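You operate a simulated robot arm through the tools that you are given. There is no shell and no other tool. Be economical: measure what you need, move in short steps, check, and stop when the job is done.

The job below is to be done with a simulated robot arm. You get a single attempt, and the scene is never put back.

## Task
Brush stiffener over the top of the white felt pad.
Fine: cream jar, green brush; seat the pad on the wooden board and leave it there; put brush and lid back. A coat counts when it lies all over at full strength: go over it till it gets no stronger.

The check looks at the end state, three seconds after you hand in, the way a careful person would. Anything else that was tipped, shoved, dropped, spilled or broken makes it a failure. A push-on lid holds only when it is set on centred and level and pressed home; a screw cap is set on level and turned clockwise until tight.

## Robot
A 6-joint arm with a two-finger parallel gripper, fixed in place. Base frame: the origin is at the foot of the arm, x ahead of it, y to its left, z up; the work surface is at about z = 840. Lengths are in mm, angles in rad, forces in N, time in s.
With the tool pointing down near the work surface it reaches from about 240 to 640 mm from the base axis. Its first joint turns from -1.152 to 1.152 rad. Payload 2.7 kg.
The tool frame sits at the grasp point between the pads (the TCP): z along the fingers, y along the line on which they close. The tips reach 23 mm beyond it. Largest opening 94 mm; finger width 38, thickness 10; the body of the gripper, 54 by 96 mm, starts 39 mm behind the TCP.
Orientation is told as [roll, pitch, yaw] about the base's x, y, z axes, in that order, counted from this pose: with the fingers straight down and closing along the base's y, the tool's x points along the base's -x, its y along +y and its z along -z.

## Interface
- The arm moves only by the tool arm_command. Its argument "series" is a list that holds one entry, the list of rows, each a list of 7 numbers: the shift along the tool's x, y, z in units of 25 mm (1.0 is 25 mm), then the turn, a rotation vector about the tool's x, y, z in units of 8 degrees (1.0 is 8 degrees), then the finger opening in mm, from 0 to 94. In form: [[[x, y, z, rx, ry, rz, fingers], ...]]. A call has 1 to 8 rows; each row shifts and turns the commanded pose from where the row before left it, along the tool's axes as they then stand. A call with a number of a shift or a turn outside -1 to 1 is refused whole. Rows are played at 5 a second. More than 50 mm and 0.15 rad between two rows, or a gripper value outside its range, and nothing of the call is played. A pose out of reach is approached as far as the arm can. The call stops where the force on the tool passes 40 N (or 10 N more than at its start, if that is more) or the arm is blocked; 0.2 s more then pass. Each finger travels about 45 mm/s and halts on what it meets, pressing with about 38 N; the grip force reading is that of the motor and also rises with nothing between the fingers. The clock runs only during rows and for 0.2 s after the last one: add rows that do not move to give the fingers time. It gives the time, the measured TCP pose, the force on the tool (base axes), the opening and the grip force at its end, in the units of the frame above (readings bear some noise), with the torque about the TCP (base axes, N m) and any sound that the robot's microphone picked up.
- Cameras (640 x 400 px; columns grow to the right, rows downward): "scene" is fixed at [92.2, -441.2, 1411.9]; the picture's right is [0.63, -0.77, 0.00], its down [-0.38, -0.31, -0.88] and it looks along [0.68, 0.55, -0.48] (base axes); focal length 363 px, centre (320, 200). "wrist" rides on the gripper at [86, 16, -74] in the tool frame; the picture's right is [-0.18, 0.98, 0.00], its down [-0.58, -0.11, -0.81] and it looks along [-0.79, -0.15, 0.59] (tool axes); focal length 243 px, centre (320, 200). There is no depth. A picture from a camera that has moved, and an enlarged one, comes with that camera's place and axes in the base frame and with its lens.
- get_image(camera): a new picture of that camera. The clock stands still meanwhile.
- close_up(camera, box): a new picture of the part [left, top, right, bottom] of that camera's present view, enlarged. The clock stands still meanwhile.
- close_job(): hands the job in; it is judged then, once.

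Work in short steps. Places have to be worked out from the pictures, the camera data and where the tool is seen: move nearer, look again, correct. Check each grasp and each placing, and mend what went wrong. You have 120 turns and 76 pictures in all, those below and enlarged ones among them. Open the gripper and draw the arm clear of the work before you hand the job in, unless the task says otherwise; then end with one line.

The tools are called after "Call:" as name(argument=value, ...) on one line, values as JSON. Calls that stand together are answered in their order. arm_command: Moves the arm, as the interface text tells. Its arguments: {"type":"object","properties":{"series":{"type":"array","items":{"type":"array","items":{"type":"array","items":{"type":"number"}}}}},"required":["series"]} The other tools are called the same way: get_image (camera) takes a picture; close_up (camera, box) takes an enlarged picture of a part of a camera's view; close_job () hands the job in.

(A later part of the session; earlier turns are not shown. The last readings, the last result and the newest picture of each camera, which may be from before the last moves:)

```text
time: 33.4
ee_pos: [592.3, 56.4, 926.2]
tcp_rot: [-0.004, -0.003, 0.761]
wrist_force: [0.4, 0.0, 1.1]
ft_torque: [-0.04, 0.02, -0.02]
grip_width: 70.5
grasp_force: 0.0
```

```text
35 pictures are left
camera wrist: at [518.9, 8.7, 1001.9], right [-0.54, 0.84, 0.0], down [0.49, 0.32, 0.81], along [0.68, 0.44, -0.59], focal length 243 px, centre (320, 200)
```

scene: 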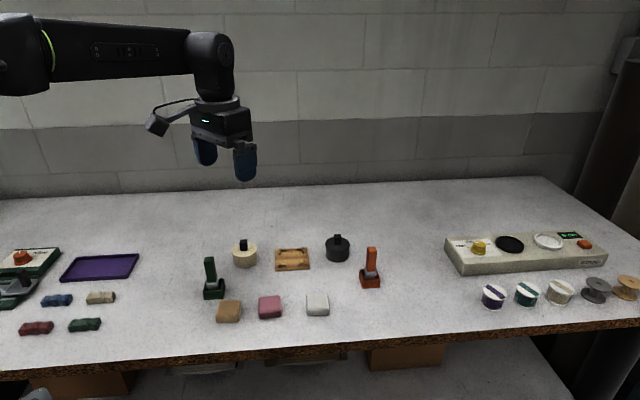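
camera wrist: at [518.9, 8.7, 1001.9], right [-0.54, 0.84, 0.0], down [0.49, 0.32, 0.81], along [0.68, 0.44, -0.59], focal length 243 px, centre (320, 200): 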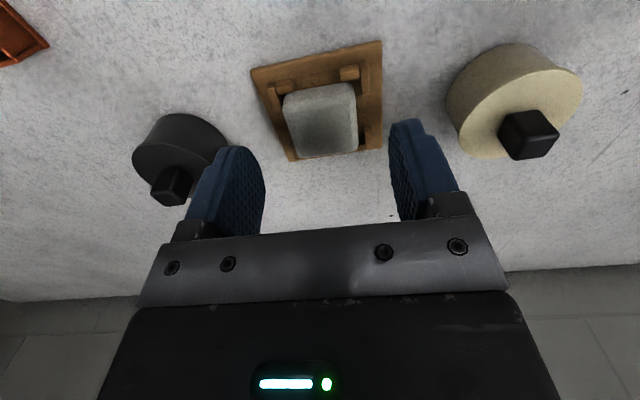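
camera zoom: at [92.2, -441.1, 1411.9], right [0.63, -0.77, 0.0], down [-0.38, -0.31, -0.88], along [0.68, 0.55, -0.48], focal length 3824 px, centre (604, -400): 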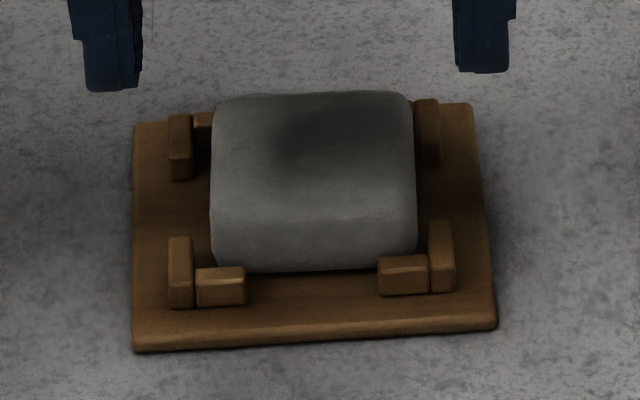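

The pad is seated flat between the four stops. Next the cream jar: I rise and move above it for a look at its lid and knob.

Call:
arm_command(series=[[[0, 0, -0.9, 0, 0, 0, 70], [0, 0, -0.9, 0, 0, 0, 70], [0, 0, -0.75, 0, 0, 0, 70], [-0.18, 0.89, 0, 0, 0, 0, 70], [-0.18, 0.89, 0, 0, 0, 0, 70], [-0.18, 0.89, 0, 0, 0, 0, 70], [-0.18, 0.89, 0, 0, 0, 0, 70], [-0.18, 0.88, 0, 0, 0, 0, 60]]])

Call:
get_image(camera="wrist")

Call:
close_up(camera="scene", box=[190, 225, 270, 305])

```text
time: 35.2
ee_pos: [531.1, 154.3, 992.6]
tcp_rot: [-0.004, -0.005, 0.761]
wrist_force: [0.1, -0.1, -1.7]
ft_torque: [0.01, 0.01, -0.02]
grip_width: 60.4
grasp_force: 0.0
```

```text
34 pictures are left
camera wrist: at [457.0, 105.6, 1066.1], right [-0.54, 0.84, 0.0], down [0.49, 0.32, 0.81], along [0.68, 0.44, -0.59], focal length 243 px, centre (320, 200)
```

wrist: 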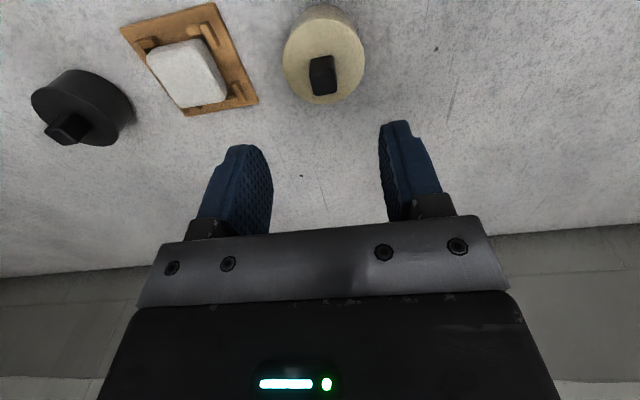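

```text
5.00 times, centred on (230, 265) of scene
camera zoom: at [92.2, -441.2, 1411.9], right [0.63, -0.77, 0.0], down [-0.38, -0.31, -0.88], along [0.68, 0.55, -0.48], focal length 1816 px, centre (770, -125)
```

zoom: 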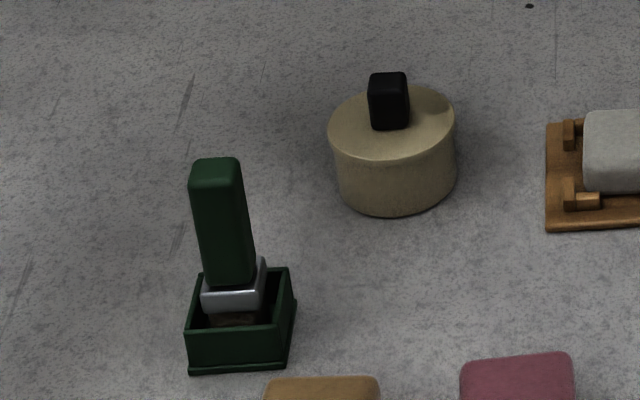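

The jar is centred about (2, 2.5) in tool axes. I zoom on the knob to read its size and orientation.

Call:
close_up(camera="wrist", box=[270, 0, 380, 110])

Call:
close_up(camera="scene", box=[225, 232, 265, 270])

```text
3.64 times, centred on (325, 55) of wrist
camera zoom: at [457.0, 105.6, 1066.1], right [-0.54, 0.84, 0.0], down [0.49, 0.32, 0.81], along [0.68, 0.44, -0.59], focal length 882 px, centre (302, 727)
```

zoom: 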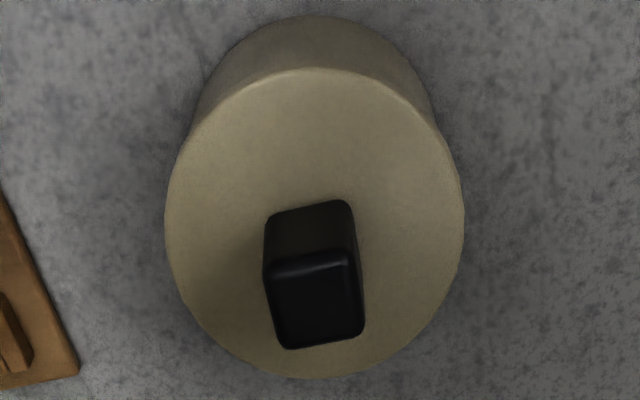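

```text
10.53 times, centred on (245, 251) of scene
camera zoom: at [92.2, -441.2, 1411.9], right [0.63, -0.77, 0.0], down [-0.38, -0.31, -0.88], along [0.68, 0.55, -0.48], focal length 3824 px, centre (1110, -337)
```

zoom: 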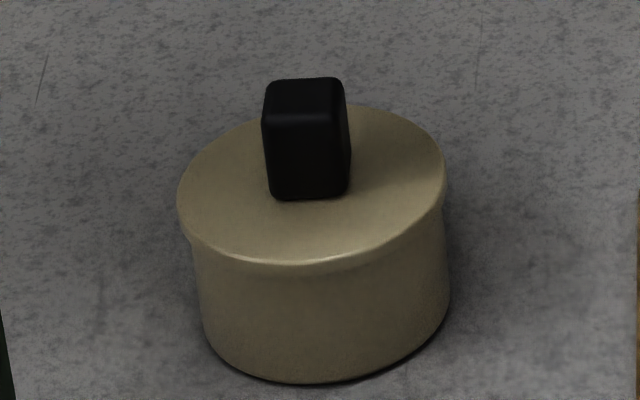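

Knob is ~16 mm wide and aligned with the tool; lid is a smooth push-on. I descend with fingers at 40 mm and grip it.

Call:
arm_command(series=[[[-0.04, 0.08, 0.9, 0, 0, 0, 40], [0, 0, 0.9, 0, 0, 0, 40], [0, 0, 0.9, 0, 0, 0, 40], [0, 0, 0.76, 0, 0, 0, 40], [0, 0, 0, 0, 0, 0, 25], [0, 0, 0, 0, 0, 0, 8], [0, 0, 0, 0, 0, 0, 8], [0, 0, 0, 0, 0, 0, 8]]])

```text
time: 37.0
ee_pos: [529.8, 154.6, 903.6]
tcp_rot: [-0.006, -0.002, 0.761]
wrist_force: [0.1, -0.3, -0.6]
ft_torque: [-0.02, 0.01, 0.0]
grip_width: 16.8
grasp_force: 38.7
heard: snap
```

Gripped at 16.8 mm; a snap was heard. I lift straight up slowly.

Call:
arm_command(series=[[[0, 0, -0.1, 0, 0, 0, 8], [0, 0, -0.2, 0, 0, 0, 8], [0, 0, -0.4, 0, 0, 0, 8], [0, 0, -0.6, 0, 0, 0, 8], [0, 0, -0.8, 0, 0, 0, 8], [0, 0, -0.8, 0, 0, 0, 8], [0, 0, 0, 0, 0, 0, 8]]])

Call:
get_image(camera="scene")

```text
time: 38.6
ee_pos: [531.6, 154.0, 977.1]
tcp_rot: [-0.003, -0.005, 0.761]
wrist_force: [-0.3, -0.1, 1.1]
ft_torque: [0.01, -0.02, 0.0]
grip_width: 17.0
grasp_force: 38.0
```

```text
30 pictures are left
```

scene: 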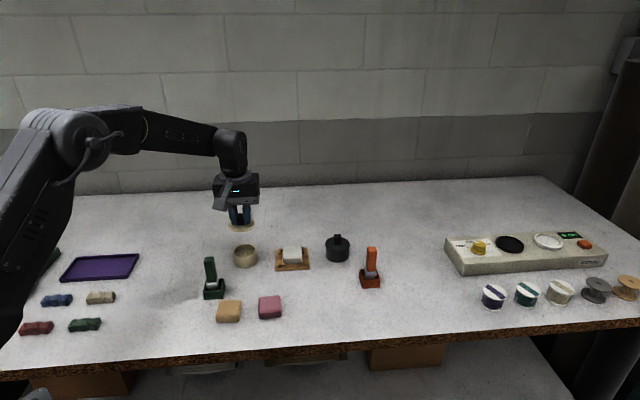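

The lid is off and the jar stayed put. I set the lid down on free table at about (515, 250).

Call:
arm_command(series=[[[-0.55, 0.81, 0, 0, 0, 0, 8], [-0.55, 0.81, 0, 0, 0, 0, 8], [-0.55, 0.81, 0, 0, 0, 0, 8], [-0.55, 0.81, 0, 0, 0, 0, 8], [0, 0, 0.9, 0, 0, 0, 8], [0, 0, 0.9, 0, 0, 0, 8], [0, 0, 0.9, 0, 0, 0, 8], [0, 0, 0.6, 0, 0, 0, 8]]])

Call:
close_up(camera="scene", box=[180, 200, 280, 290])

```text
time: 40.4
ee_pos: [516.2, 251.7, 895.2]
tcp_rot: [-0.004, -0.005, 0.761]
wrist_force: [0.0, -0.5, -1.0]
ft_torque: [0.02, 0.01, -0.02]
grip_width: 16.8
grasp_force: 38.0
```

```text
4.44 times, centred on (230, 245) of scene
camera zoom: at [92.2, -441.2, 1411.9], right [0.63, -0.77, 0.0], down [-0.38, -0.31, -0.88], along [0.68, 0.55, -0.48], focal length 1614 px, centre (720, 0)
```

zoom: 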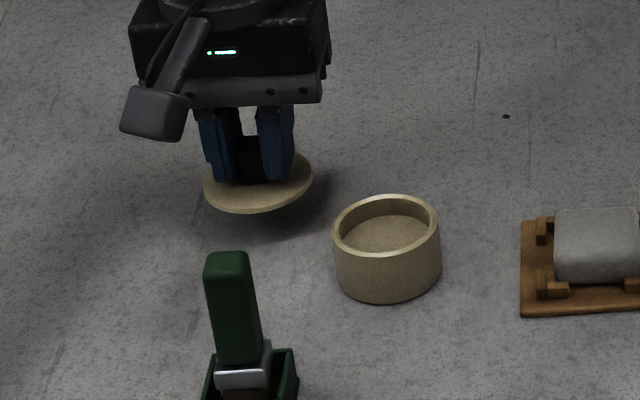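

Lowering the last ~23 mm in small steps until contact.

Call:
arm_command(series=[[[0, 0, 0.4, 0, 0, 0, 8], [0, 0, 0.3, 0, 0, 0, 8], [0, 0, 0.1, 0, 0, 0, 8], [0, 0, 0.06, 0, 0, 0, 8]]])

```text
time: 41.4
ee_pos: [517.5, 251.0, 873.3]
tcp_rot: [-0.005, -0.005, 0.76]
wrist_force: [0.1, -1.2, 2.5]
ft_torque: [-0.03, 0.04, 0.05]
grip_width: 17.2
grasp_force: 38.4
```

Call:
arm_command(series=[[[0, 0, 0.06, 0, 0, 0, 8], [0, 0, 0, 0, 0, 0, 8]]])

```text
time: 42.0
ee_pos: [518.1, 249.9, 873.7]
tcp_rot: [-0.006, -0.01, 0.762]
wrist_force: [1.6, -4.5, 16.6]
ft_torque: [-0.02, 0.16, 0.02]
grip_width: 17.0
grasp_force: 38.6
```

Lid rests on the table. I release it, rise, and head to the green brush.

Call:
arm_command(series=[[[0, 0, -0.04, 0, 0, 0, 12], [0, 0, 0, 0, 0, 0, 30], [0, 0, 0, 0, 0, 0, 44], [0, 0, -1, 0, 0, 0, 44], [0, 0, -1, 0, 0, 0, 44], [0, 0, -1, 0, 0, 0, 44], [0, 0, -1, 0, 0, 0, 44], [0, 0, -1, 0, 0, 0, 44]]])

Call:
arm_command(series=[[[0.93, -0.12, 0, 0, 0, 0, 44], [0.93, -0.12, 0, 0, 0, 0, 44], [0.93, -0.12, 0, 0, 0, 0, 44], [0.93, -0.12, 0, 0, 0, 0, 44], [0.93, -0.12, 0, 0, 0, 0, 44], [0.93, -0.12, 0, 0, 0, 0, 44], [0.93, -0.12, 0, 0, 0, 0, 44], [0, 0, 0, 0, 0, 0, 44]]])

Call:
get_image(camera="wrist")

Call:
close_up(camera="scene", box=[180, 210, 280, 310])

```text
time: 43.8
ee_pos: [516.6, 250.2, 996.4]
tcp_rot: [-0.004, -0.003, 0.762]
wrist_force: [-0.3, 0.5, -0.1]
ft_torque: [0.0, 0.02, 0.0]
grip_width: 44.2
grasp_force: 0.0
```

```text
time: 45.6
ee_pos: [412.0, 123.6, 995.4]
tcp_rot: [-0.004, -0.007, 0.76]
wrist_force: [0.0, -0.6, -0.3]
ft_torque: [0.03, -0.02, 0.0]
grip_width: 44.1
grasp_force: 0.0
```

```text
28 pictures are left
camera wrist: at [337.6, 76.2, 1069.4], right [-0.54, 0.84, 0.0], down [0.49, 0.32, 0.81], along [0.68, 0.44, -0.59], focal length 243 px, centre (320, 200)
```

wrist: 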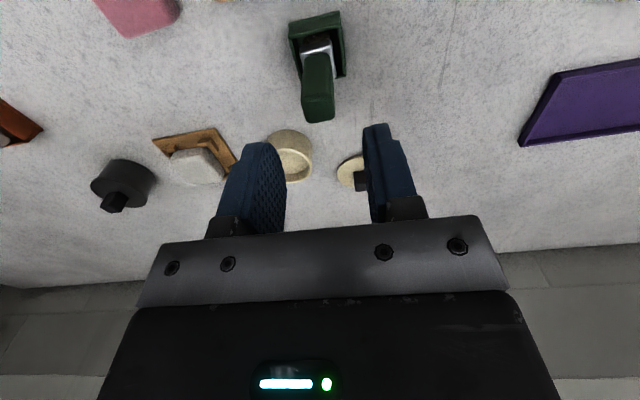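

```text
4.00 times, centred on (230, 260) of scene
camera zoom: at [92.2, -441.2, 1411.9], right [0.63, -0.77, 0.0], down [-0.38, -0.31, -0.88], along [0.68, 0.55, -0.48], focal length 1453 px, centre (680, -40)
```

zoom: 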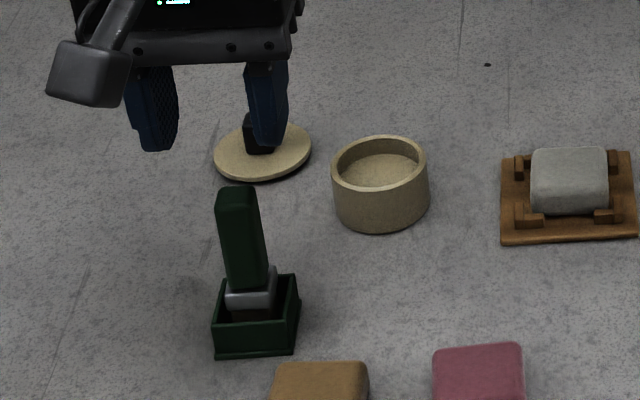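

The brush axis is ~3 mm from the TCP axis and aligned with the tool. I descend to TCP z≈918 and grip the handle.

Call:
arm_command(series=[[[0.12, -0.02, 0.8, 0, 0, 0, 44], [0, 0, 0.8, 0, 0, 0, 44], [0, 0, 0.8, 0, 0, 0, 44], [0, 0, 0.7, 0, 0, 0, 44], [0, 0, 0, 0, 0, 0, 30], [0, 0, 0, 0, 0, 0, 12], [0, 0, 0, 0, 0, 0, 12], [0, 0, 0, 0, 0, 0, 12]]])

Call:
close_up(camera="wrist", box=[220, 60, 420, 240])

```text
time: 47.4
ee_pos: [409.1, 122.1, 918.6]
tcp_rot: [-0.002, -0.002, 0.759]
wrist_force: [0.0, -0.7, 0.1]
ft_torque: [0.0, 0.02, 0.01]
grip_width: 19.2
grasp_force: 37.8
```

```text
2.22 times, centred on (320, 150) of wrist
camera zoom: at [335.5, 73.9, 992.2], right [-0.54, 0.84, 0.0], down [0.49, 0.32, 0.81], along [0.68, 0.44, -0.59], focal length 539 px, centre (320, 311)
```

zoom: 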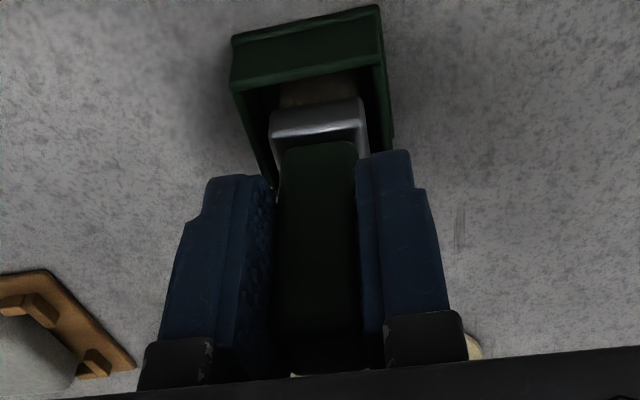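

Firm grip on the brush (19.2 mm). I lift it 60 mm and carry it over the open jar.

Call:
arm_command(series=[[[0, 0, -0.6, 0, 0, 0, 12], [0, 0, -0.9, 0, 0, 0, 12], [0, 0, -0.9, 0, 0, 0, 12], [-0.88, -0.476, 0, 0, 0, 0, 12], [-0.88, -0.476, 0, 0, 0, 0, 12], [-0.88, -0.476, 0, 0, 0, 0, 12], [-0.88, -0.476, 0, 0, 0, 0, 12], [-0.88, -0.476, 0, 0, 0, 0, 12]]])

Call:
close_up(camera="scene", box=[200, 190, 290, 280])

Call:
close_up(camera="wrist", box=[230, 30, 410, 220])

```text
time: 49.2
ee_pos: [533.0, 153.2, 980.4]
tcp_rot: [-0.004, -0.002, 0.761]
wrist_force: [0.3, -0.3, -0.2]
ft_torque: [-0.02, 0.04, -0.03]
grip_width: 19.4
grasp_force: 38.5
```

```text
4.44 times, centred on (245, 235) of scene
camera zoom: at [92.2, -441.2, 1411.9], right [0.63, -0.77, 0.0], down [-0.38, -0.31, -0.88], along [0.68, 0.55, -0.48], focal length 1614 px, centre (653, 44)
```

zoom: 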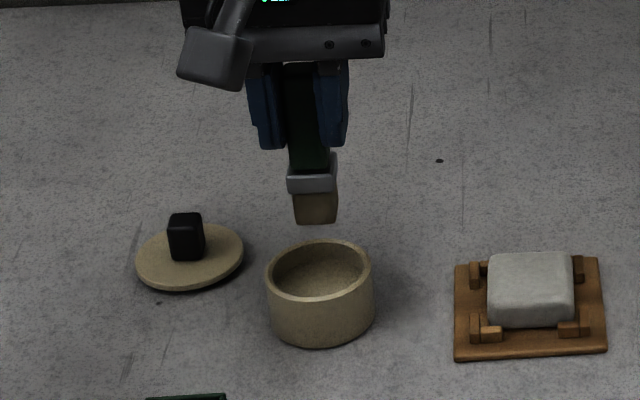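

```text
2.11 times, centred on (320, 125) of wrist
camera zoom: at [458.3, 106.0, 1054.5], right [-0.54, 0.84, 0.0], down [0.49, 0.32, 0.81], along [0.68, 0.44, -0.59], focal length 511 px, centre (320, 358)
```

zoom: 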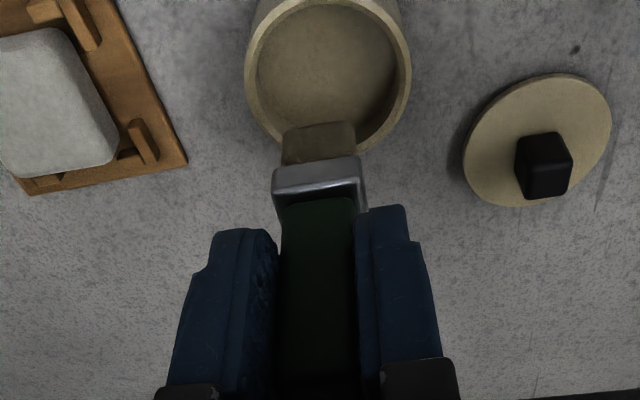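

The brush is over the jar, needing ~2.5 mm correction. I lower it so that the bristle tips reach ≈852.

Call:
arm_command(series=[[[0.08, 0.1, 0.6, 0, 0, 0, 12], [0, 0, 0.6, 0, 0, 0, 12], [0, 0, 0.6, 0, 0, 0, 12], [0, 0, 0.3, 0, 0, 0, 12], [0, 0, 0.15, 0, 0, 0, 12], [0, 0, 0, 0, 0, 0, 12]]])

Call:
close_up(camera="wrist", box=[230, 30, 410, 220])

```text
time: 50.6
ee_pos: [530.9, 155.6, 929.5]
tcp_rot: [-0.01, -0.017, 0.762]
wrist_force: [-0.1, 7.3, 34.7]
ft_torque: [0.67, -0.04, 0.04]
grip_width: 19.5
grasp_force: 37.9
```

```text
2.11 times, centred on (320, 125) of wrist
camera zoom: at [455.3, 108.2, 1001.1], right [-0.54, 0.84, -0.01], down [0.48, 0.32, 0.82], along [0.69, 0.44, -0.58], focal length 511 px, centre (320, 358)
```

zoom: 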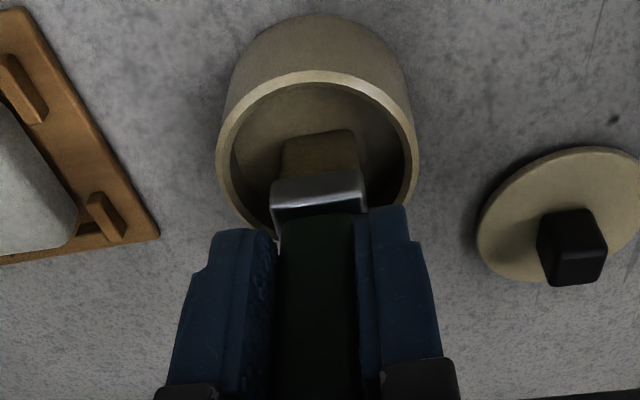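

Bristles are pressed on the jar's contents (35 N). I ease off, dwell, then raise and check the bristles.

Call:
arm_command(series=[[[0, 0, -0.15, 0, 0, 0, 12], [0, 0, 0, 0, 0, 0, 12], [0, 0, 0, 0, 0, 0, 12], [0, 0, -0.5, 0, 0, 0, 12], [0, 0, -0.8, 0, 0, 0, 12], [0, 0, -0.8, 0, 0, 0, 12], [0, 0, 0, 0, 0, 0, 12]]])

Call:
close_up(camera="scene", box=[220, 200, 310, 280])

```text
time: 52.2
ee_pos: [528.0, 153.2, 978.1]
tcp_rot: [-0.003, -0.005, 0.76]
wrist_force: [-0.8, 0.3, -0.7]
ft_torque: [0.0, 0.01, -0.02]
grip_width: 19.4
grasp_force: 38.1
```

```text
5.00 times, centred on (265, 240) of scene
camera zoom: at [92.2, -441.2, 1411.9], right [0.63, -0.77, 0.0], down [-0.38, -0.31, -0.88], along [0.68, 0.55, -0.48], focal length 1816 px, centre (595, 0)
```

zoom: 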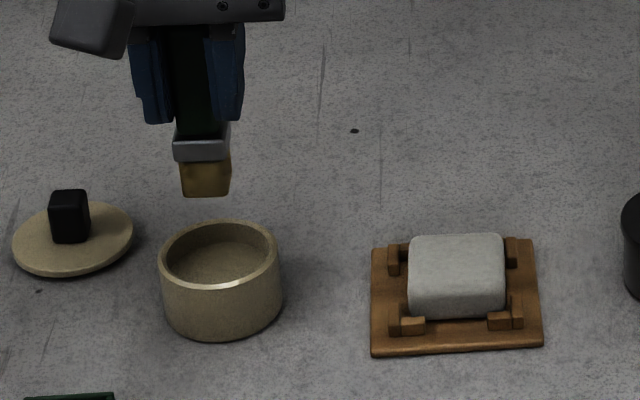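

Bristles are loaded (darker, saturated). I carry the brush over the pad, about -117 mm along tool y, and check alignment.

Call:
arm_command(series=[[[0, -0.94, 0, 0, 0, 0, 12], [0, -0.94, 0, 0, 0, 0, 12], [0, -0.94, 0, 0, 0, 0, 12], [0, -0.94, 0, 0, 0, 0, 12], [0, -0.94, 0, 0, 0, 0, 12], [0, 0, 0.9, 0, 0, 0, 12], [0, 0, 0, 0, 0, 0, 12]]])

Call:
close_up(camera="wrist", box=[230, 30, 410, 220])

Call:
close_up(camera="scene", box=[260, 220, 325, 280])

```text
time: 53.8
ee_pos: [608.4, 69.1, 957.8]
tcp_rot: [-0.003, -0.005, 0.76]
wrist_force: [0.3, 0.7, -0.3]
ft_torque: [0.0, -0.01, -0.02]
grip_width: 19.0
grasp_force: 37.9
```

```text
2.11 times, centred on (320, 125) of wrist
camera zoom: at [535.0, 21.4, 1031.3], right [-0.54, 0.84, 0.0], down [0.49, 0.32, 0.81], along [0.68, 0.44, -0.59], focal length 511 px, centre (320, 358)
```

zoom: 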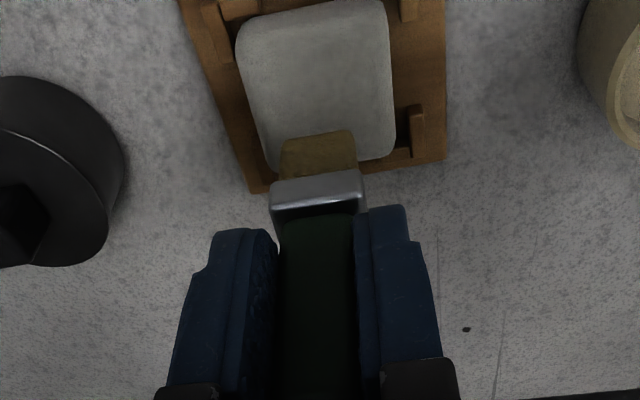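

```text
6.67 times, centred on (292, 250) of scene
camera zoom: at [92.2, -441.2, 1411.9], right [0.63, -0.77, 0.0], down [-0.38, -0.31, -0.88], along [0.68, 0.55, -0.48], focal length 2422 px, centre (503, -133)
```

zoom: 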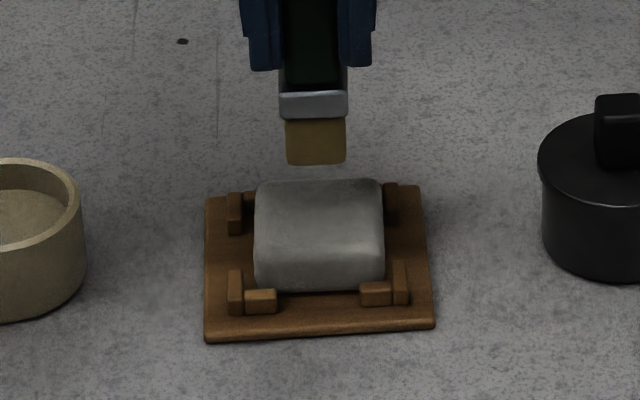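

The brush is centred over the pad. I go to the first lane's start (near edge, y −12) and lower to touch.

Call:
arm_command(series=[[[0.64, -0.48, 0, 0, 0, 0, 12], [0, 0, 0.8, 0, 0, 0, 12], [0, 0, 0.2, 0, 0, 0, 12], [0, 0, 0.08, 0, 0, 0, 12], [0, 0, 0, 0, 0, 0, 12]]])

```text
time: 55.0
ee_pos: [606.4, 50.7, 933.0]
tcp_rot: [-0.008, -0.01, 0.761]
wrist_force: [-7.5, 0.6, 29.6]
ft_torque: [0.32, 0.41, 0.06]
grip_width: 19.3
grasp_force: 37.8
```

Contact at 30 N is heavy; I back off 1.6 mm and make the first stroke along -x.

Call:
arm_command(series=[[[0, 0, -0.065, 0, 0, 0, 12], [-0.32, 0, 0, 0, 0, 0, 12], [-0.32, 0, 0, 0, 0, 0, 12], [-0.32, 0, 0, 0, 0, 0, 12], [-0.32, 0, 0, 0, 0, 0, 12], [0, 0, 0, 0, 0, 0, 12]]])

Call:
close_up(camera="scene", box=[260, 220, 325, 280])

```text
time: 56.4
ee_pos: [629.2, 71.4, 933.3]
tcp_rot: [-0.004, -0.007, 0.762]
wrist_force: [-3.0, -5.1, 21.3]
ft_torque: [-0.21, 0.3, 0.03]
grip_width: 19.3
grasp_force: 37.5
```

```text
6.67 times, centred on (292, 250) of scene
camera zoom: at [91.7, -441.3, 1411.9], right [0.63, -0.77, 0.0], down [-0.37, -0.31, -0.88], along [0.68, 0.55, -0.48], focal length 2422 px, centre (503, -133)
```

zoom: 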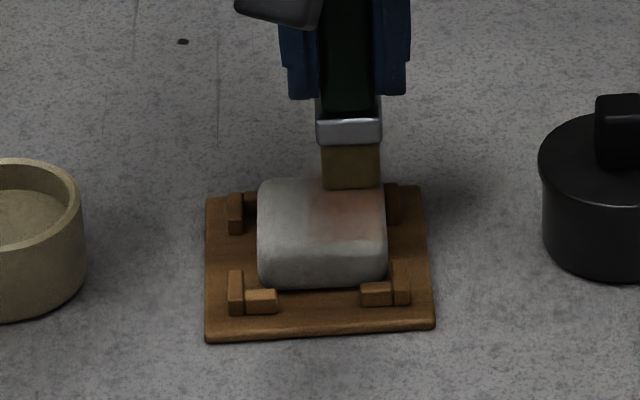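

A pinkish coat shows along the stroke. I continue with the middle and the other lane, slightly lighter.

Call:
arm_command(series=[[[0, 0.48, -0.03, 0, 0, 0, 12], [0.43, 0, 0, 0, 0, 0, 12], [0.43, 0, 0, 0, 0, 0, 12], [0.43, 0, 0, 0, 0, 0, 12], [0, 0.48, 0, 0, 0, 0, 12], [-0.43, 0, 0, 0, 0, 0, 12], [-0.43, 0, 0, 0, 0, 0, 12], [-0.43, 0, 0, 0, 0, 0, 12]]])

Call:
close_up(camera="scene", box=[260, 220, 325, 280])

```text
time: 58.2
ee_pos: [611.5, 88.1, 932.6]
tcp_rot: [-0.005, -0.005, 0.761]
wrist_force: [-5.0, -4.7, 16.0]
ft_torque: [-0.27, 0.24, -0.04]
grip_width: 19.1
grasp_force: 37.9
```

```text
6.67 times, centred on (292, 250) of scene
camera zoom: at [91.8, -441.3, 1411.9], right [0.63, -0.77, 0.0], down [-0.37, -0.31, -0.88], along [0.68, 0.55, -0.48], focal length 2422 px, centre (503, -133)
```

zoom: 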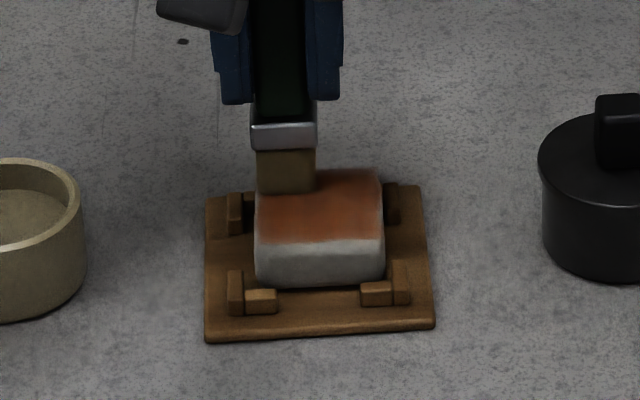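

The coat covers the top face and is strengthening. I go over all three lanes again twice.

Call:
arm_command(series=[[[0.43, 0, 0, 0, 0, 0, 12], [0.43, 0, 0, 0, 0, 0, 12], [0.43, 0, 0, 0, 0, 0, 12], [0, -0.48, 0, 0, 0, 0, 12], [-0.43, 0, 0, 0, 0, 0, 12], [-0.43, 0, 0, 0, 0, 0, 12], [-0.43, 0, 0, 0, 0, 0, 12], [0, -0.48, 0, 0, 0, 0, 12]]])

Call:
arm_command(series=[[[0.43, 0, 0, 0, 0, 0, 12], [0.43, 0, 0, 0, 0, 0, 12], [0.43, 0, 0, 0, 0, 0, 12], [0, 0.48, 0, 0, 0, 0, 12], [-0.43, 0, 0, 0, 0, 0, 12], [-0.43, 0, 0, 0, 0, 0, 12], [-0.43, 0, 0, 0, 0, 0, 12], [0, 0.48, 0, 0, 0, 0, 12]]])

Call:
close_up(camera="scene", box=[260, 220, 325, 280])

```text
time: 60.0
ee_pos: [628.4, 70.8, 933.0]
tcp_rot: [-0.003, -0.004, 0.762]
wrist_force: [-0.4, 3.1, 5.1]
ft_torque: [0.2, -0.02, -0.01]
grip_width: 19.5
grasp_force: 37.8
```

```text
time: 61.8
ee_pos: [613.7, 88.5, 932.9]
tcp_rot: [-0.006, -0.004, 0.762]
wrist_force: [2.3, -2.3, 7.4]
ft_torque: [-0.09, -0.21, -0.03]
grip_width: 19.3
grasp_force: 37.8
```

```text
6.67 times, centred on (292, 250) of scene
camera zoom: at [92.1, -441.2, 1411.9], right [0.63, -0.77, 0.0], down [-0.37, -0.31, -0.88], along [0.68, 0.55, -0.48], focal length 2422 px, centre (503, -133)
```

zoom: 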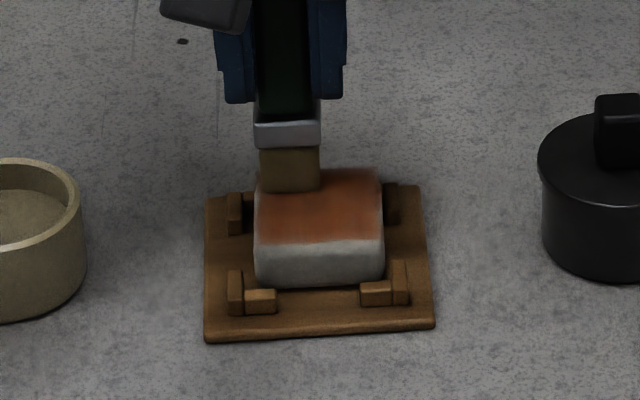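

The color didn't get stronger; the brush seems spent, so I re-dip in the jar.

Call:
arm_command(series=[[[0, 0, -0.9, 0, 0, 0, 12], [0, 0, -0.9, 0, 0, 0, 12], [0.128, 0.844, 0, 0, 0, 0, 12], [0.128, 0.844, 0, 0, 0, 0, 12], [0.128, 0.844, 0, 0, 0, 0, 12], [0.128, 0.844, 0, 0, 0, 0, 12], [0.128, 0.844, 0, 0, 0, 0, 12], [0, 0, 0, 0, 0, 0, 12]]])

Call:
arm_command(series=[[[0, 0, 0.8, 0, 0, 0, 12], [0, 0, 0.8, 0, 0, 0, 12], [0, 0, 0.44, 0, 0, 0, 12], [0, 0, 0, 0, 0, 0, 12], [0, 0, 0, 0, 0, 0, 12]]])

```text
time: 63.6
ee_pos: [528.7, 153.6, 977.4]
tcp_rot: [-0.004, -0.003, 0.761]
wrist_force: [-0.4, 0.3, -0.3]
ft_torque: [-0.02, 0.0, 0.02]
grip_width: 19.0
grasp_force: 38.0
```

```text
time: 64.8
ee_pos: [529.1, 153.9, 929.4]
tcp_rot: [-0.003, -0.008, 0.76]
wrist_force: [-5.4, -1.5, 25.1]
ft_torque: [0.12, 0.17, 0.04]
grip_width: 19.2
grasp_force: 38.2
```

Dipped (25 N). I return to the pad and lower at the first lane.

Call:
arm_command(series=[[[0, 0, -0.8, 0, 0, 0, 12], [0, 0, -0.8, 0, 0, 0, 12], [0, 0, -0.44, 0, 0, 0, 12], [0.113, -0.87, 0, 0, 0, 0, 12], [0.113, -0.87, 0, 0, 0, 0, 12], [0.113, -0.87, 0, 0, 0, 0, 12], [0.113, -0.87, 0, 0, 0, 0, 12], [0.113, -0.87, 0, 0, 0, 0, 12]]])

Call:
arm_command(series=[[[0.113, -0.87, 0, 0, 0, 0, 12], [0, 0, 0.9, 0, 0, 0, 12], [0, 0, 0.84, 0, 0, 0, 12], [0, 0, 0.08, 0, 0, 0, 12], [-0.45, 0, 0, 0, 0, 0, 12], [-0.45, 0, 0, 0, 0, 0, 12], [-0.45, 0, 0, 0, 0, 0, 12], [0, 0, 0, 0, 0, 0, 12]]])

```text
time: 66.6
ee_pos: [592.0, 65.8, 980.2]
tcp_rot: [-0.003, -0.004, 0.762]
wrist_force: [-0.3, 0.2, -0.5]
ft_torque: [0.01, 0.02, 0.0]
grip_width: 19.0
grasp_force: 37.5
```

```text
time: 68.4
ee_pos: [629.7, 72.8, 933.5]
tcp_rot: [-0.004, -0.003, 0.762]
wrist_force: [0.2, -0.7, -0.8]
ft_torque: [0.02, 0.0, -0.01]
grip_width: 19.4
grasp_force: 38.7
```

No contact force there; I press 2 mm lower and stroke the three lanes.

Call:
arm_command(series=[[[0, 0, 0.09, 0, 0, 0, 12], [0.45, 0, 0, 0, 0, 0, 12], [0.45, 0, 0, 0, 0, 0, 12], [0.45, 0, 0, 0, 0, 0, 12], [0, 0.52, 0, 0, 0, 0, 12], [-0.45, 0, 0, 0, 0, 0, 12], [-0.45, 0, 0, 0, 0, 0, 12], [-0.45, 0, 0, 0, 0, 0, 12]]])

Call:
arm_command(series=[[[0, 0.52, 0, 0, 0, 0, 12], [0.45, 0, 0, 0, 0, 0, 12], [0.45, 0, 0, 0, 0, 0, 12], [0.45, 0, 0, 0, 0, 0, 12], [0, 0, -0.5, 0, 0, 0, 12], [0, 0, -0.8, 0, 0, 0, 12], [0.8, 0, -0.4, 0, 0, 0, 12], [0, 0, 0, 0, 0, 0, 12]]])

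Call:
close_up(camera="scene", box=[260, 220, 325, 280])

```text
time: 70.2
ee_pos: [621.5, 81.5, 933.7]
tcp_rot: [-0.004, -0.005, 0.761]
wrist_force: [-5.7, -5.1, 19.3]
ft_torque: [-0.33, 0.41, -0.03]
grip_width: 19.4
grasp_force: 38.5
```

```text
time: 72.0
ee_pos: [572.5, 54.0, 972.7]
tcp_rot: [-0.002, -0.003, 0.762]
wrist_force: [-0.7, 0.6, -0.6]
ft_torque: [-0.01, -0.01, -0.03]
grip_width: 19.4
grasp_force: 38.3
```

```text
6.67 times, centred on (292, 250) of scene
camera zoom: at [92.2, -441.2, 1411.9], right [0.63, -0.77, 0.0], down [-0.38, -0.31, -0.88], along [0.68, 0.55, -0.48], focal length 2422 px, centre (503, -133)
```

zoom: 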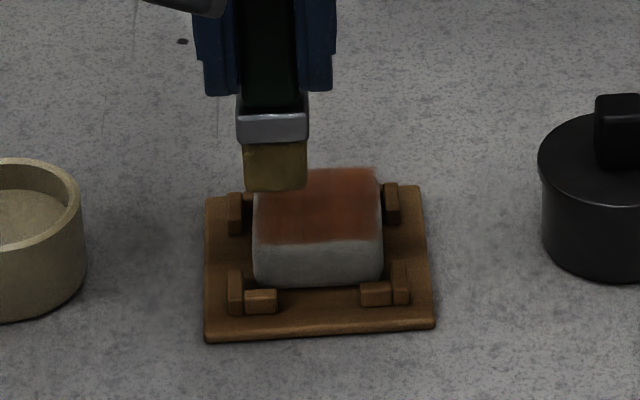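

Darker now. I keep going with another round of lanes set a little wider (±15) for the edges.

Call:
arm_command(series=[[[-0.8, 0.08, 0.4, 0, 0, 0, 12], [0, 0, 0.8, 0, 0, 0, 12], [0, 0, 0.48, 0, 0, 0, 12], [-0.45, 0, 0, 0, 0, 0, 12], [-0.45, 0, 0, 0, 0, 0, 12], [-0.45, 0, 0, 0, 0, 0, 12], [0, -0.6, 0, 0, 0, 0, 12], [0.45, 0, 0, 0, 0, 0, 12]]])

Call:
arm_command(series=[[[0.45, 0, 0, 0, 0, 0, 12], [0.45, 0, 0, 0, 0, 0, 12], [0, -0.6, 0, 0, 0, 0, 12], [-0.45, 0, 0, 0, 0, 0, 12], [-0.45, 0, 0, 0, 0, 0, 12], [-0.45, 0, 0, 0, 0, 0, 12], [0, 0.6, 0, 0, 0, 0, 12], [0, 0.6, 0, 0, 0, 0, 12]]])

Call:
arm_command(series=[[[0.45, 0, 0, 0, 0, 0, 12], [0.45, 0, 0, 0, 0, 0, 12], [0.45, 0, 0, 0, 0, 0, 12], [0, -0.6, 0, 0, 0, 0, 12], [0, -0.6, 0, 0, 0, 0, 12], [0, 0, -0.5, 0, 0, 0, 12], [0.8, 0.6, -0.8, 0, 0, 0, 12], [0, 0.6, -0.4, 0, 0, 0, 12]]])

Call:
close_up(camera="scene", box=[260, 220, 325, 280])

```text
time: 73.8
ee_pos: [613.6, 72.3, 932.9]
tcp_rot: [-0.004, -0.009, 0.759]
wrist_force: [4.9, 5.0, 13.5]
ft_torque: [0.44, -0.39, 0.0]
grip_width: 19.1
grasp_force: 38.5
```

```text
time: 75.6
ee_pos: [611.9, 92.0, 934.5]
tcp_rot: [-0.009, -0.009, 0.761]
wrist_force: [4.4, -4.5, 15.8]
ft_torque: [-0.23, -0.3, 0.03]
grip_width: 19.4
grasp_force: 37.5
```

```text
time: 77.4
ee_pos: [571.5, 54.3, 974.7]
tcp_rot: [-0.004, -0.004, 0.761]
wrist_force: [-0.6, 0.2, -0.2]
ft_torque: [-0.02, -0.04, 0.01]
grip_width: 19.0
grasp_force: 38.0
```

```text
6.67 times, centred on (292, 250) of scene
camera zoom: at [92.2, -441.2, 1411.9], right [0.63, -0.77, 0.0], down [-0.38, -0.31, -0.88], along [0.68, 0.55, -0.48], focal length 2422 px, centre (503, -133)
```

zoom: 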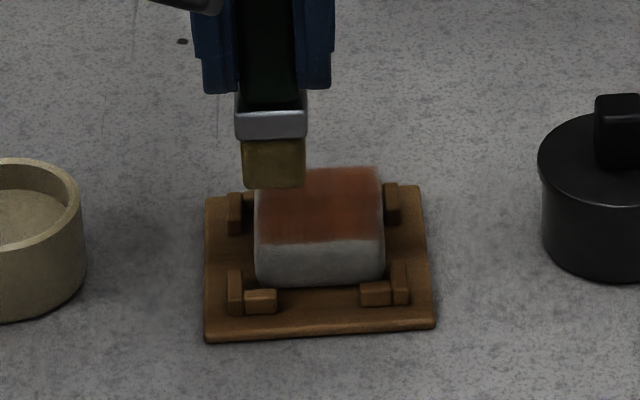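

No clear change from the last round (brush probably dry again). I re-dip once more.

Call:
arm_command(series=[[[0, 0, -0.23, 0, 0, 0, 12], [-0.296, 0.82, 0, 0, 0, 0, 12], [-0.296, 0.82, 0, 0, 0, 0, 12], [-0.296, 0.82, 0, 0, 0, 0, 12], [-0.296, 0.82, 0, 0, 0, 0, 12], [-0.296, 0.82, 0, 0, 0, 0, 12], [0, 0, 0, 0, 0, 0, 12]]])

Call:
arm_command(series=[[[0, 0, 0.8, 0, 0, 0, 12], [0, 0, 0.8, 0, 0, 0, 12], [0, 0, 0.44, 0, 0, 0, 12], [0, 0, 0, 0, 0, 0, 12], [0, 0, 0, 0, 0, 0, 12], [0, 0, -0.8, 0, 0, 0, 12], [0, 0, -0.8, 0, 0, 0, 12], [0, 0, -0.44, 0, 0, 0, 12]]])

Call:
arm_command(series=[[[0.113, -0.883, 0, 0, 0, 0, 12], [0.113, -0.883, 0, 0, 0, 0, 12], [0.113, -0.883, 0, 0, 0, 0, 12], [0.113, -0.883, 0, 0, 0, 0, 12], [0.113, -0.883, 0, 0, 0, 0, 12], [0.113, -0.883, 0, 0, 0, 0, 12], [0, 0, 0.9, 0, 0, 0, 12], [0, 0, 0.9, 0, 0, 0, 12]]])

```text
time: 79.0
ee_pos: [528.6, 155.9, 979.2]
tcp_rot: [-0.002, -0.005, 0.761]
wrist_force: [-0.2, 0.1, -0.3]
ft_torque: [-0.01, 0.03, 0.03]
grip_width: 18.8
grasp_force: 37.8
```

```text
time: 80.8
ee_pos: [529.4, 152.8, 978.6]
tcp_rot: [-0.006, -0.004, 0.762]
wrist_force: [0.3, -1.1, -0.1]
ft_torque: [-0.05, 0.02, -0.04]
grip_width: 19.1
grasp_force: 38.0
```

```text
time: 82.6
ee_pos: [608.2, 46.8, 934.2]
tcp_rot: [-0.004, -0.006, 0.76]
wrist_force: [-0.3, 0.1, -0.8]
ft_torque: [-0.04, 0.01, 0.0]
grip_width: 19.3
grasp_force: 37.9
```

Loaded and over the first lane; two more rounds with ~15–20 N.

Call:
arm_command(series=[[[0, 0, 0.11, 0, 0, 0, 12], [-0.45, 0, 0, 0, 0, 0, 12], [-0.45, 0, 0, 0, 0, 0, 12], [-0.45, 0, 0, 0, 0, 0, 12], [0, 0.6, 0, 0, 0, 0, 12], [0.45, 0, 0, 0, 0, 0, 12], [0.45, 0, 0, 0, 0, 0, 12], [0.45, 0, 0, 0, 0, 0, 12]]])

Call:
arm_command(series=[[[0, 0.6, 0, 0, 0, 0, 12], [-0.45, 0, 0, 0, 0, 0, 12], [-0.45, 0, 0, 0, 0, 0, 12], [-0.45, 0, 0, 0, 0, 0, 12], [0, -0.6, 0, 0, 0, 0, 12], [0, -0.6, 0, 0, 0, 0, 12], [0.45, 0, 0, 0, 0, 0, 12], [0.45, 0, 0, 0, 0, 0, 12]]])

Call:
arm_command(series=[[[0.45, 0, 0, 0, 0, 0, 12], [0, 0.6, 0, 0, 0, 0, 12], [0, 0.6, 0, 0, 0, 0, 12], [-0.45, 0, 0, 0, 0, 0, 12], [0.45, 0, 0, 0, 0, 0, 12], [0, 0, -0.5, 0, 0, 0, 12], [0.8, 0, -0.8, 0, 0, 0, 12], [0, 0, -0.4, 0, 0, 0, 12]]])

Call:
close_up(camera="scene", box=[260, 220, 325, 280])

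```text
time: 84.4
ee_pos: [597.8, 56.7, 932.3]
tcp_rot: [-0.006, -0.009, 0.761]
wrist_force: [3.4, 3.9, 14.4]
ft_torque: [0.43, -0.37, -0.01]
grip_width: 19.4
grasp_force: 38.3
```

```text
time: 86.2
ee_pos: [616.9, 54.4, 931.7]
tcp_rot: [-0.007, -0.007, 0.761]
wrist_force: [3.3, 3.7, 12.0]
ft_torque: [0.37, -0.3, 0.03]
grip_width: 19.1
grasp_force: 37.7
```

```text
time: 88.0
ee_pos: [572.1, 54.1, 973.8]
tcp_rot: [-0.002, -0.004, 0.761]
wrist_force: [0.0, 0.7, -0.8]
ft_torque: [-0.03, 0.01, 0.01]
grip_width: 19.3
grasp_force: 38.3
```

```text
6.67 times, centred on (292, 250) of scene
camera zoom: at [92.2, -441.2, 1411.9], right [0.63, -0.77, 0.0], down [-0.38, -0.31, -0.88], along [0.68, 0.55, -0.48], focal length 2422 px, centre (503, -133)
```

zoom: 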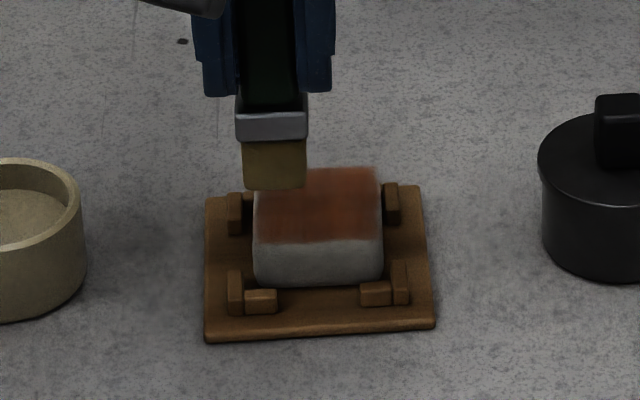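

The tone looks saturated now. I move the brush aside over the jar to view the whole coat without shadow.

Call:
arm_command(series=[[[0, 0, -0.25, 0, 0, 0, 12], [-0.296, 0.82, 0, 0, 0, 0, 12], [-0.296, 0.82, 0, 0, 0, 0, 12], [-0.296, 0.82, 0, 0, 0, 0, 12], [-0.296, 0.82, 0, 0, 0, 0, 12], [-0.296, 0.82, 0, 0, 0, 0, 12], [0, 0, 0, 0, 0, 0, 12]]])

Call:
close_up(camera="scene", box=[274, 238, 312, 266])

Call:
close_up(camera="wrist", box=[120, 10, 270, 140])

```text
time: 89.6
ee_pos: [529.3, 151.7, 979.6]
tcp_rot: [-0.003, -0.005, 0.761]
wrist_force: [-0.9, -0.2, -0.3]
ft_torque: [-0.01, 0.02, 0.0]
grip_width: 19.3
grasp_force: 37.8
```

```text
14.29 times, centred on (293, 252) of scene
camera zoom: at [92.2, -441.1, 1411.9], right [0.63, -0.77, 0.0], down [-0.38, -0.31, -0.88], along [0.68, 0.55, -0.48], focal length 5189 px, centre (706, -543)
```

zoom: 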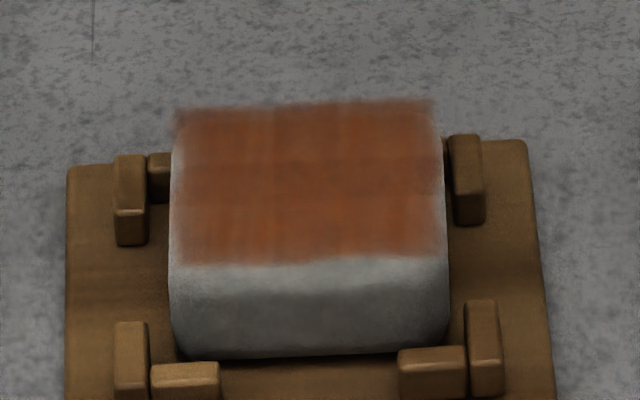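

```text
3.08 times, centred on (195, 75) of wrist
camera zoom: at [454.9, 105.0, 1053.5], right [-0.54, 0.84, 0.0], down [0.49, 0.32, 0.81], along [0.68, 0.44, -0.59], focal length 746 px, centre (705, 585)
```

zoom: 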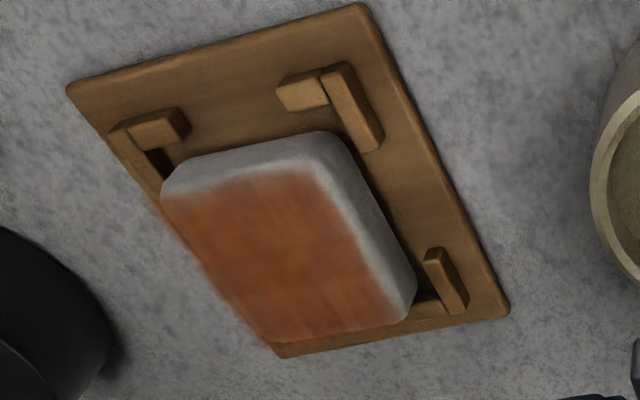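

Coverage is nearly complete and even, with slightly faint rims. I re-dip and do a perimeter loop plus middle lanes to finish edges.

Call:
arm_command(series=[[[0, 0, 0.8, 0, 0, 0, 12], [0, 0, 0.8, 0, 0, 0, 12], [0, 0, 0.44, 0, 0, 0, 12], [0, 0, 0, 0, 0, 0, 12], [0, 0, 0, 0, 0, 0, 12], [0, 0, -0.8, 0, 0, 0, 12], [0, 0, -0.8, 0, 0, 0, 12], [0, 0, -0.44, 0, 0, 0, 12]]])

Call:
arm_command(series=[[[0.133, -0.897, 0, 0, 0, 0, 12], [0.133, -0.897, 0, 0, 0, 0, 12], [0.133, -0.897, 0, 0, 0, 0, 12], [0.133, -0.897, 0, 0, 0, 0, 12], [0.133, -0.897, 0, 0, 0, 0, 12], [0.133, -0.897, 0, 0, 0, 0, 12], [0, 0, 0.9, 0, 0, 0, 12], [0, 0, 0.9, 0, 0, 0, 12]]])

Call:
arm_command(series=[[[0, 0, 0.11, 0, 0, 0, 12], [-0.53, 0, 0, 0, 0, 0, 12], [-0.53, 0, 0, 0, 0, 0, 12], [-0.54, 0, 0, 0, 0, 0, 12], [0, 0.68, 0, 0, 0, 0, 12], [0, 0.68, 0, 0, 0, 0, 12], [0.53, 0, 0, 0, 0, 0, 12], [0.53, 0, 0, 0, 0, 0, 12]]])

Call:
arm_command(series=[[[0.54, 0, 0, 0, 0, 0, 12], [0, -0.68, 0, 0, 0, 0, 12], [0, -0.68, 0, 0, 0, 0, 12], [-0.3, 0.08, 0, 0, 0, 0, 12], [-0.3, 0.3, 0, 0, 0, 0, 12], [-0.4, 0.3, 0, 0, 0, 0, 12], [-0.4, 0, 0, 0, 0, 0, 12], [0, 0.4, 0, 0, 0, 0, 12]]])

```text
time: 91.4
ee_pos: [528.6, 155.6, 980.8]
tcp_rot: [-0.005, -0.003, 0.762]
wrist_force: [0.3, -0.4, -0.9]
ft_torque: [0.02, -0.01, -0.02]
grip_width: 19.5
grasp_force: 37.9
```

```text
time: 93.2
ee_pos: [605.9, 43.5, 935.1]
tcp_rot: [-0.005, -0.003, 0.761]
wrist_force: [-0.2, -0.9, -1.2]
ft_torque: [0.0, -0.02, 0.0]
grip_width: 19.2
grasp_force: 38.1
```

```text
time: 95.0
ee_pos: [592.7, 78.2, 932.5]
tcp_rot: [-0.004, -0.003, 0.761]
wrist_force: [0.4, -0.1, -1.0]
ft_torque: [-0.01, 0.02, -0.01]
grip_width: 19.2
grasp_force: 37.5
```

```text
time: 96.8
ee_pos: [615.2, 88.9, 932.2]
tcp_rot: [-0.003, -0.007, 0.762]
wrist_force: [2.3, -1.1, 6.3]
ft_torque: [-0.07, -0.11, -0.04]
grip_width: 19.3
grasp_force: 38.2
```

Force is light; I press 1.5 mm more and repeat all lanes.

Call:
arm_command(series=[[[0, 0.2, 0.06, 0, 0, 0, 12], [0.45, 0, 0, 0, 0, 0, 12], [0.45, 0, 0, 0, 0, 0, 12], [0.45, 0, 0, 0, 0, 0, 12], [0, -0.6, 0, 0, 0, 0, 12], [-0.48, 0, 0, 0, 0, 0, 12], [-0.48, 0, 0, 0, 0, 0, 12], [-0.48, 0, 0, 0, 0, 0, 12]]])

Call:
arm_command(series=[[[0, -0.6, 0, 0, 0, 0, 12], [0.48, 0, 0, 0, 0, 0, 12], [0.48, 0, 0, 0, 0, 0, 12], [0.48, 0, 0, 0, 0, 0, 12], [0, 0.6, 0, 0, 0, 0, 12], [0, 0.6, 0, 0, 0, 0, 12], [-0.48, 0, 0, 0, 0, 0, 12], [-0.48, 0, 0, 0, 0, 0, 12]]])

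Call:
arm_command(series=[[[-0.48, 0, 0, 0, 0, 0, 12], [0, -0.6, 0, 0, 0, 0, 12], [0, -0.6, 0, 0, 0, 0, 12], [0, 0.6, -0.6, 0, 0, 0, 12], [0, 0.6, -0.8, 0, 0, 0, 12], [0, 0.8, -0.55, 0, 0, 0, 12], [0, 0.8, 0, 0, 0, 0, 12], [0, 0.8, 0, 0, 0, 0, 12]]])

Call:
close_up(camera="scene", box=[274, 238, 312, 266])

```text
time: 98.6
ee_pos: [623.7, 80.8, 931.4]
tcp_rot: [-0.005, -0.008, 0.76]
wrist_force: [-5.9, -6.6, 20.8]
ft_torque: [-0.41, 0.39, 0.0]
grip_width: 19.2
grasp_force: 38.1
```

```text
time: 100.4
ee_pos: [602.7, 84.0, 931.1]
tcp_rot: [-0.003, -0.004, 0.76]
wrist_force: [-5.5, -5.2, 16.8]
ft_torque: [-0.24, 0.2, 0.0]
grip_width: 19.1
grasp_force: 38.5
```

```text
time: 102.2
ee_pos: [571.1, 137.0, 979.7]
tcp_rot: [-0.003, -0.003, 0.762]
wrist_force: [0.5, -0.7, 0.2]
ft_torque: [0.0, -0.01, 0.01]
grip_width: 19.4
grasp_force: 38.3
```

```text
14.29 times, centred on (293, 252) of scene
camera zoom: at [92.2, -441.2, 1411.9], right [0.63, -0.77, 0.0], down [-0.38, -0.31, -0.88], along [0.68, 0.55, -0.48], focal length 5189 px, centre (706, -543)
```

zoom: 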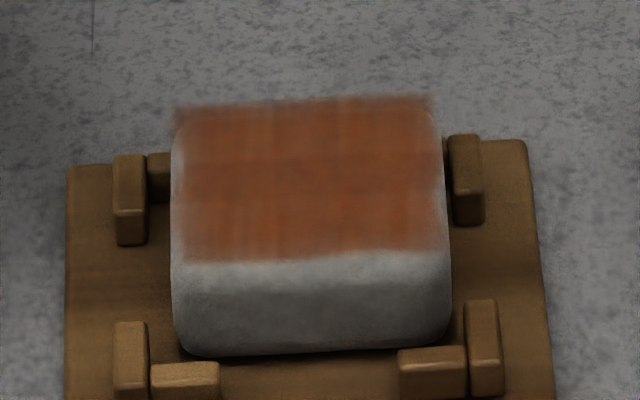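

The coat is unchanged by the extra round, so it's at full strength. I carry the brush back above its holder.

Call:
arm_command(series=[[[0.835, 0.6633, 0, 0, 0, 0, 12], [0.835, 0.6633, 0, 0, 0, 0, 12], [0.835, 0.6633, 0, 0, 0, 0, 12], [0.835, 0.6633, 0, 0, 0, 0, 12], [0.835, 0.6633, 0, 0, 0, 0, 12], [0.835, 0.6633, 0, 0, 0, 0, 12], [0, 0, 0, 0, 0, 0, 12], [0, 0, 0, 0, 0, 0, 12]]])

Call:
arm_command(series=[[[0, 0, 0.7, 0, 0, 0, 12], [0, 0, 0.4, 0, 0, 0, 12], [0, 0, 0, 0, 0, 0, 12]]])

Call:
get_image(camera="wrist")

Call:
close_up(camera="scene", box=[180, 230, 250, 310])

```text
time: 104.0
ee_pos: [412.5, 122.3, 977.3]
tcp_rot: [-0.003, -0.005, 0.762]
wrist_force: [-0.5, 0.0, -0.3]
ft_torque: [-0.01, 0.0, 0.01]
grip_width: 19.1
grasp_force: 38.2
```

```text
time: 104.8
ee_pos: [410.4, 123.8, 950.4]
tcp_rot: [-0.003, -0.004, 0.76]
wrist_force: [-0.3, 1.3, -0.3]
ft_torque: [0.03, -0.01, 0.01]
grip_width: 19.3
grasp_force: 38.3
```

```text
10 pictures are left
camera wrist: at [336.8, 74.5, 1023.9], right [-0.54, 0.84, 0.0], down [0.49, 0.32, 0.81], along [0.68, 0.44, -0.59], focal length 243 px, centre (320, 200)
```

wrist: 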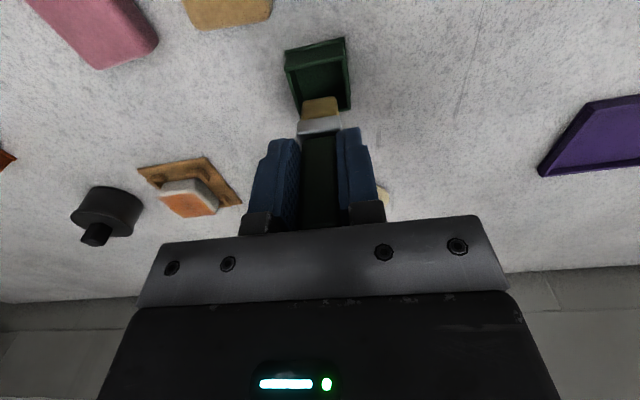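

```text
5.00 times, centred on (215, 270) of scene
camera zoom: at [92.2, -441.2, 1411.9], right [0.63, -0.77, 0.0], down [-0.38, -0.31, -0.88], along [0.68, 0.55, -0.48], focal length 1816 px, centre (845, -150)
```

zoom: 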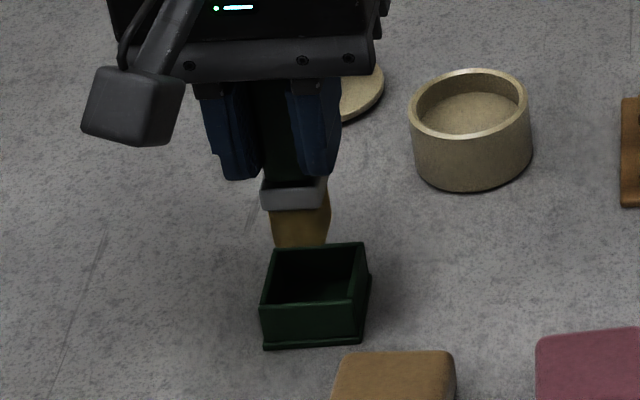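

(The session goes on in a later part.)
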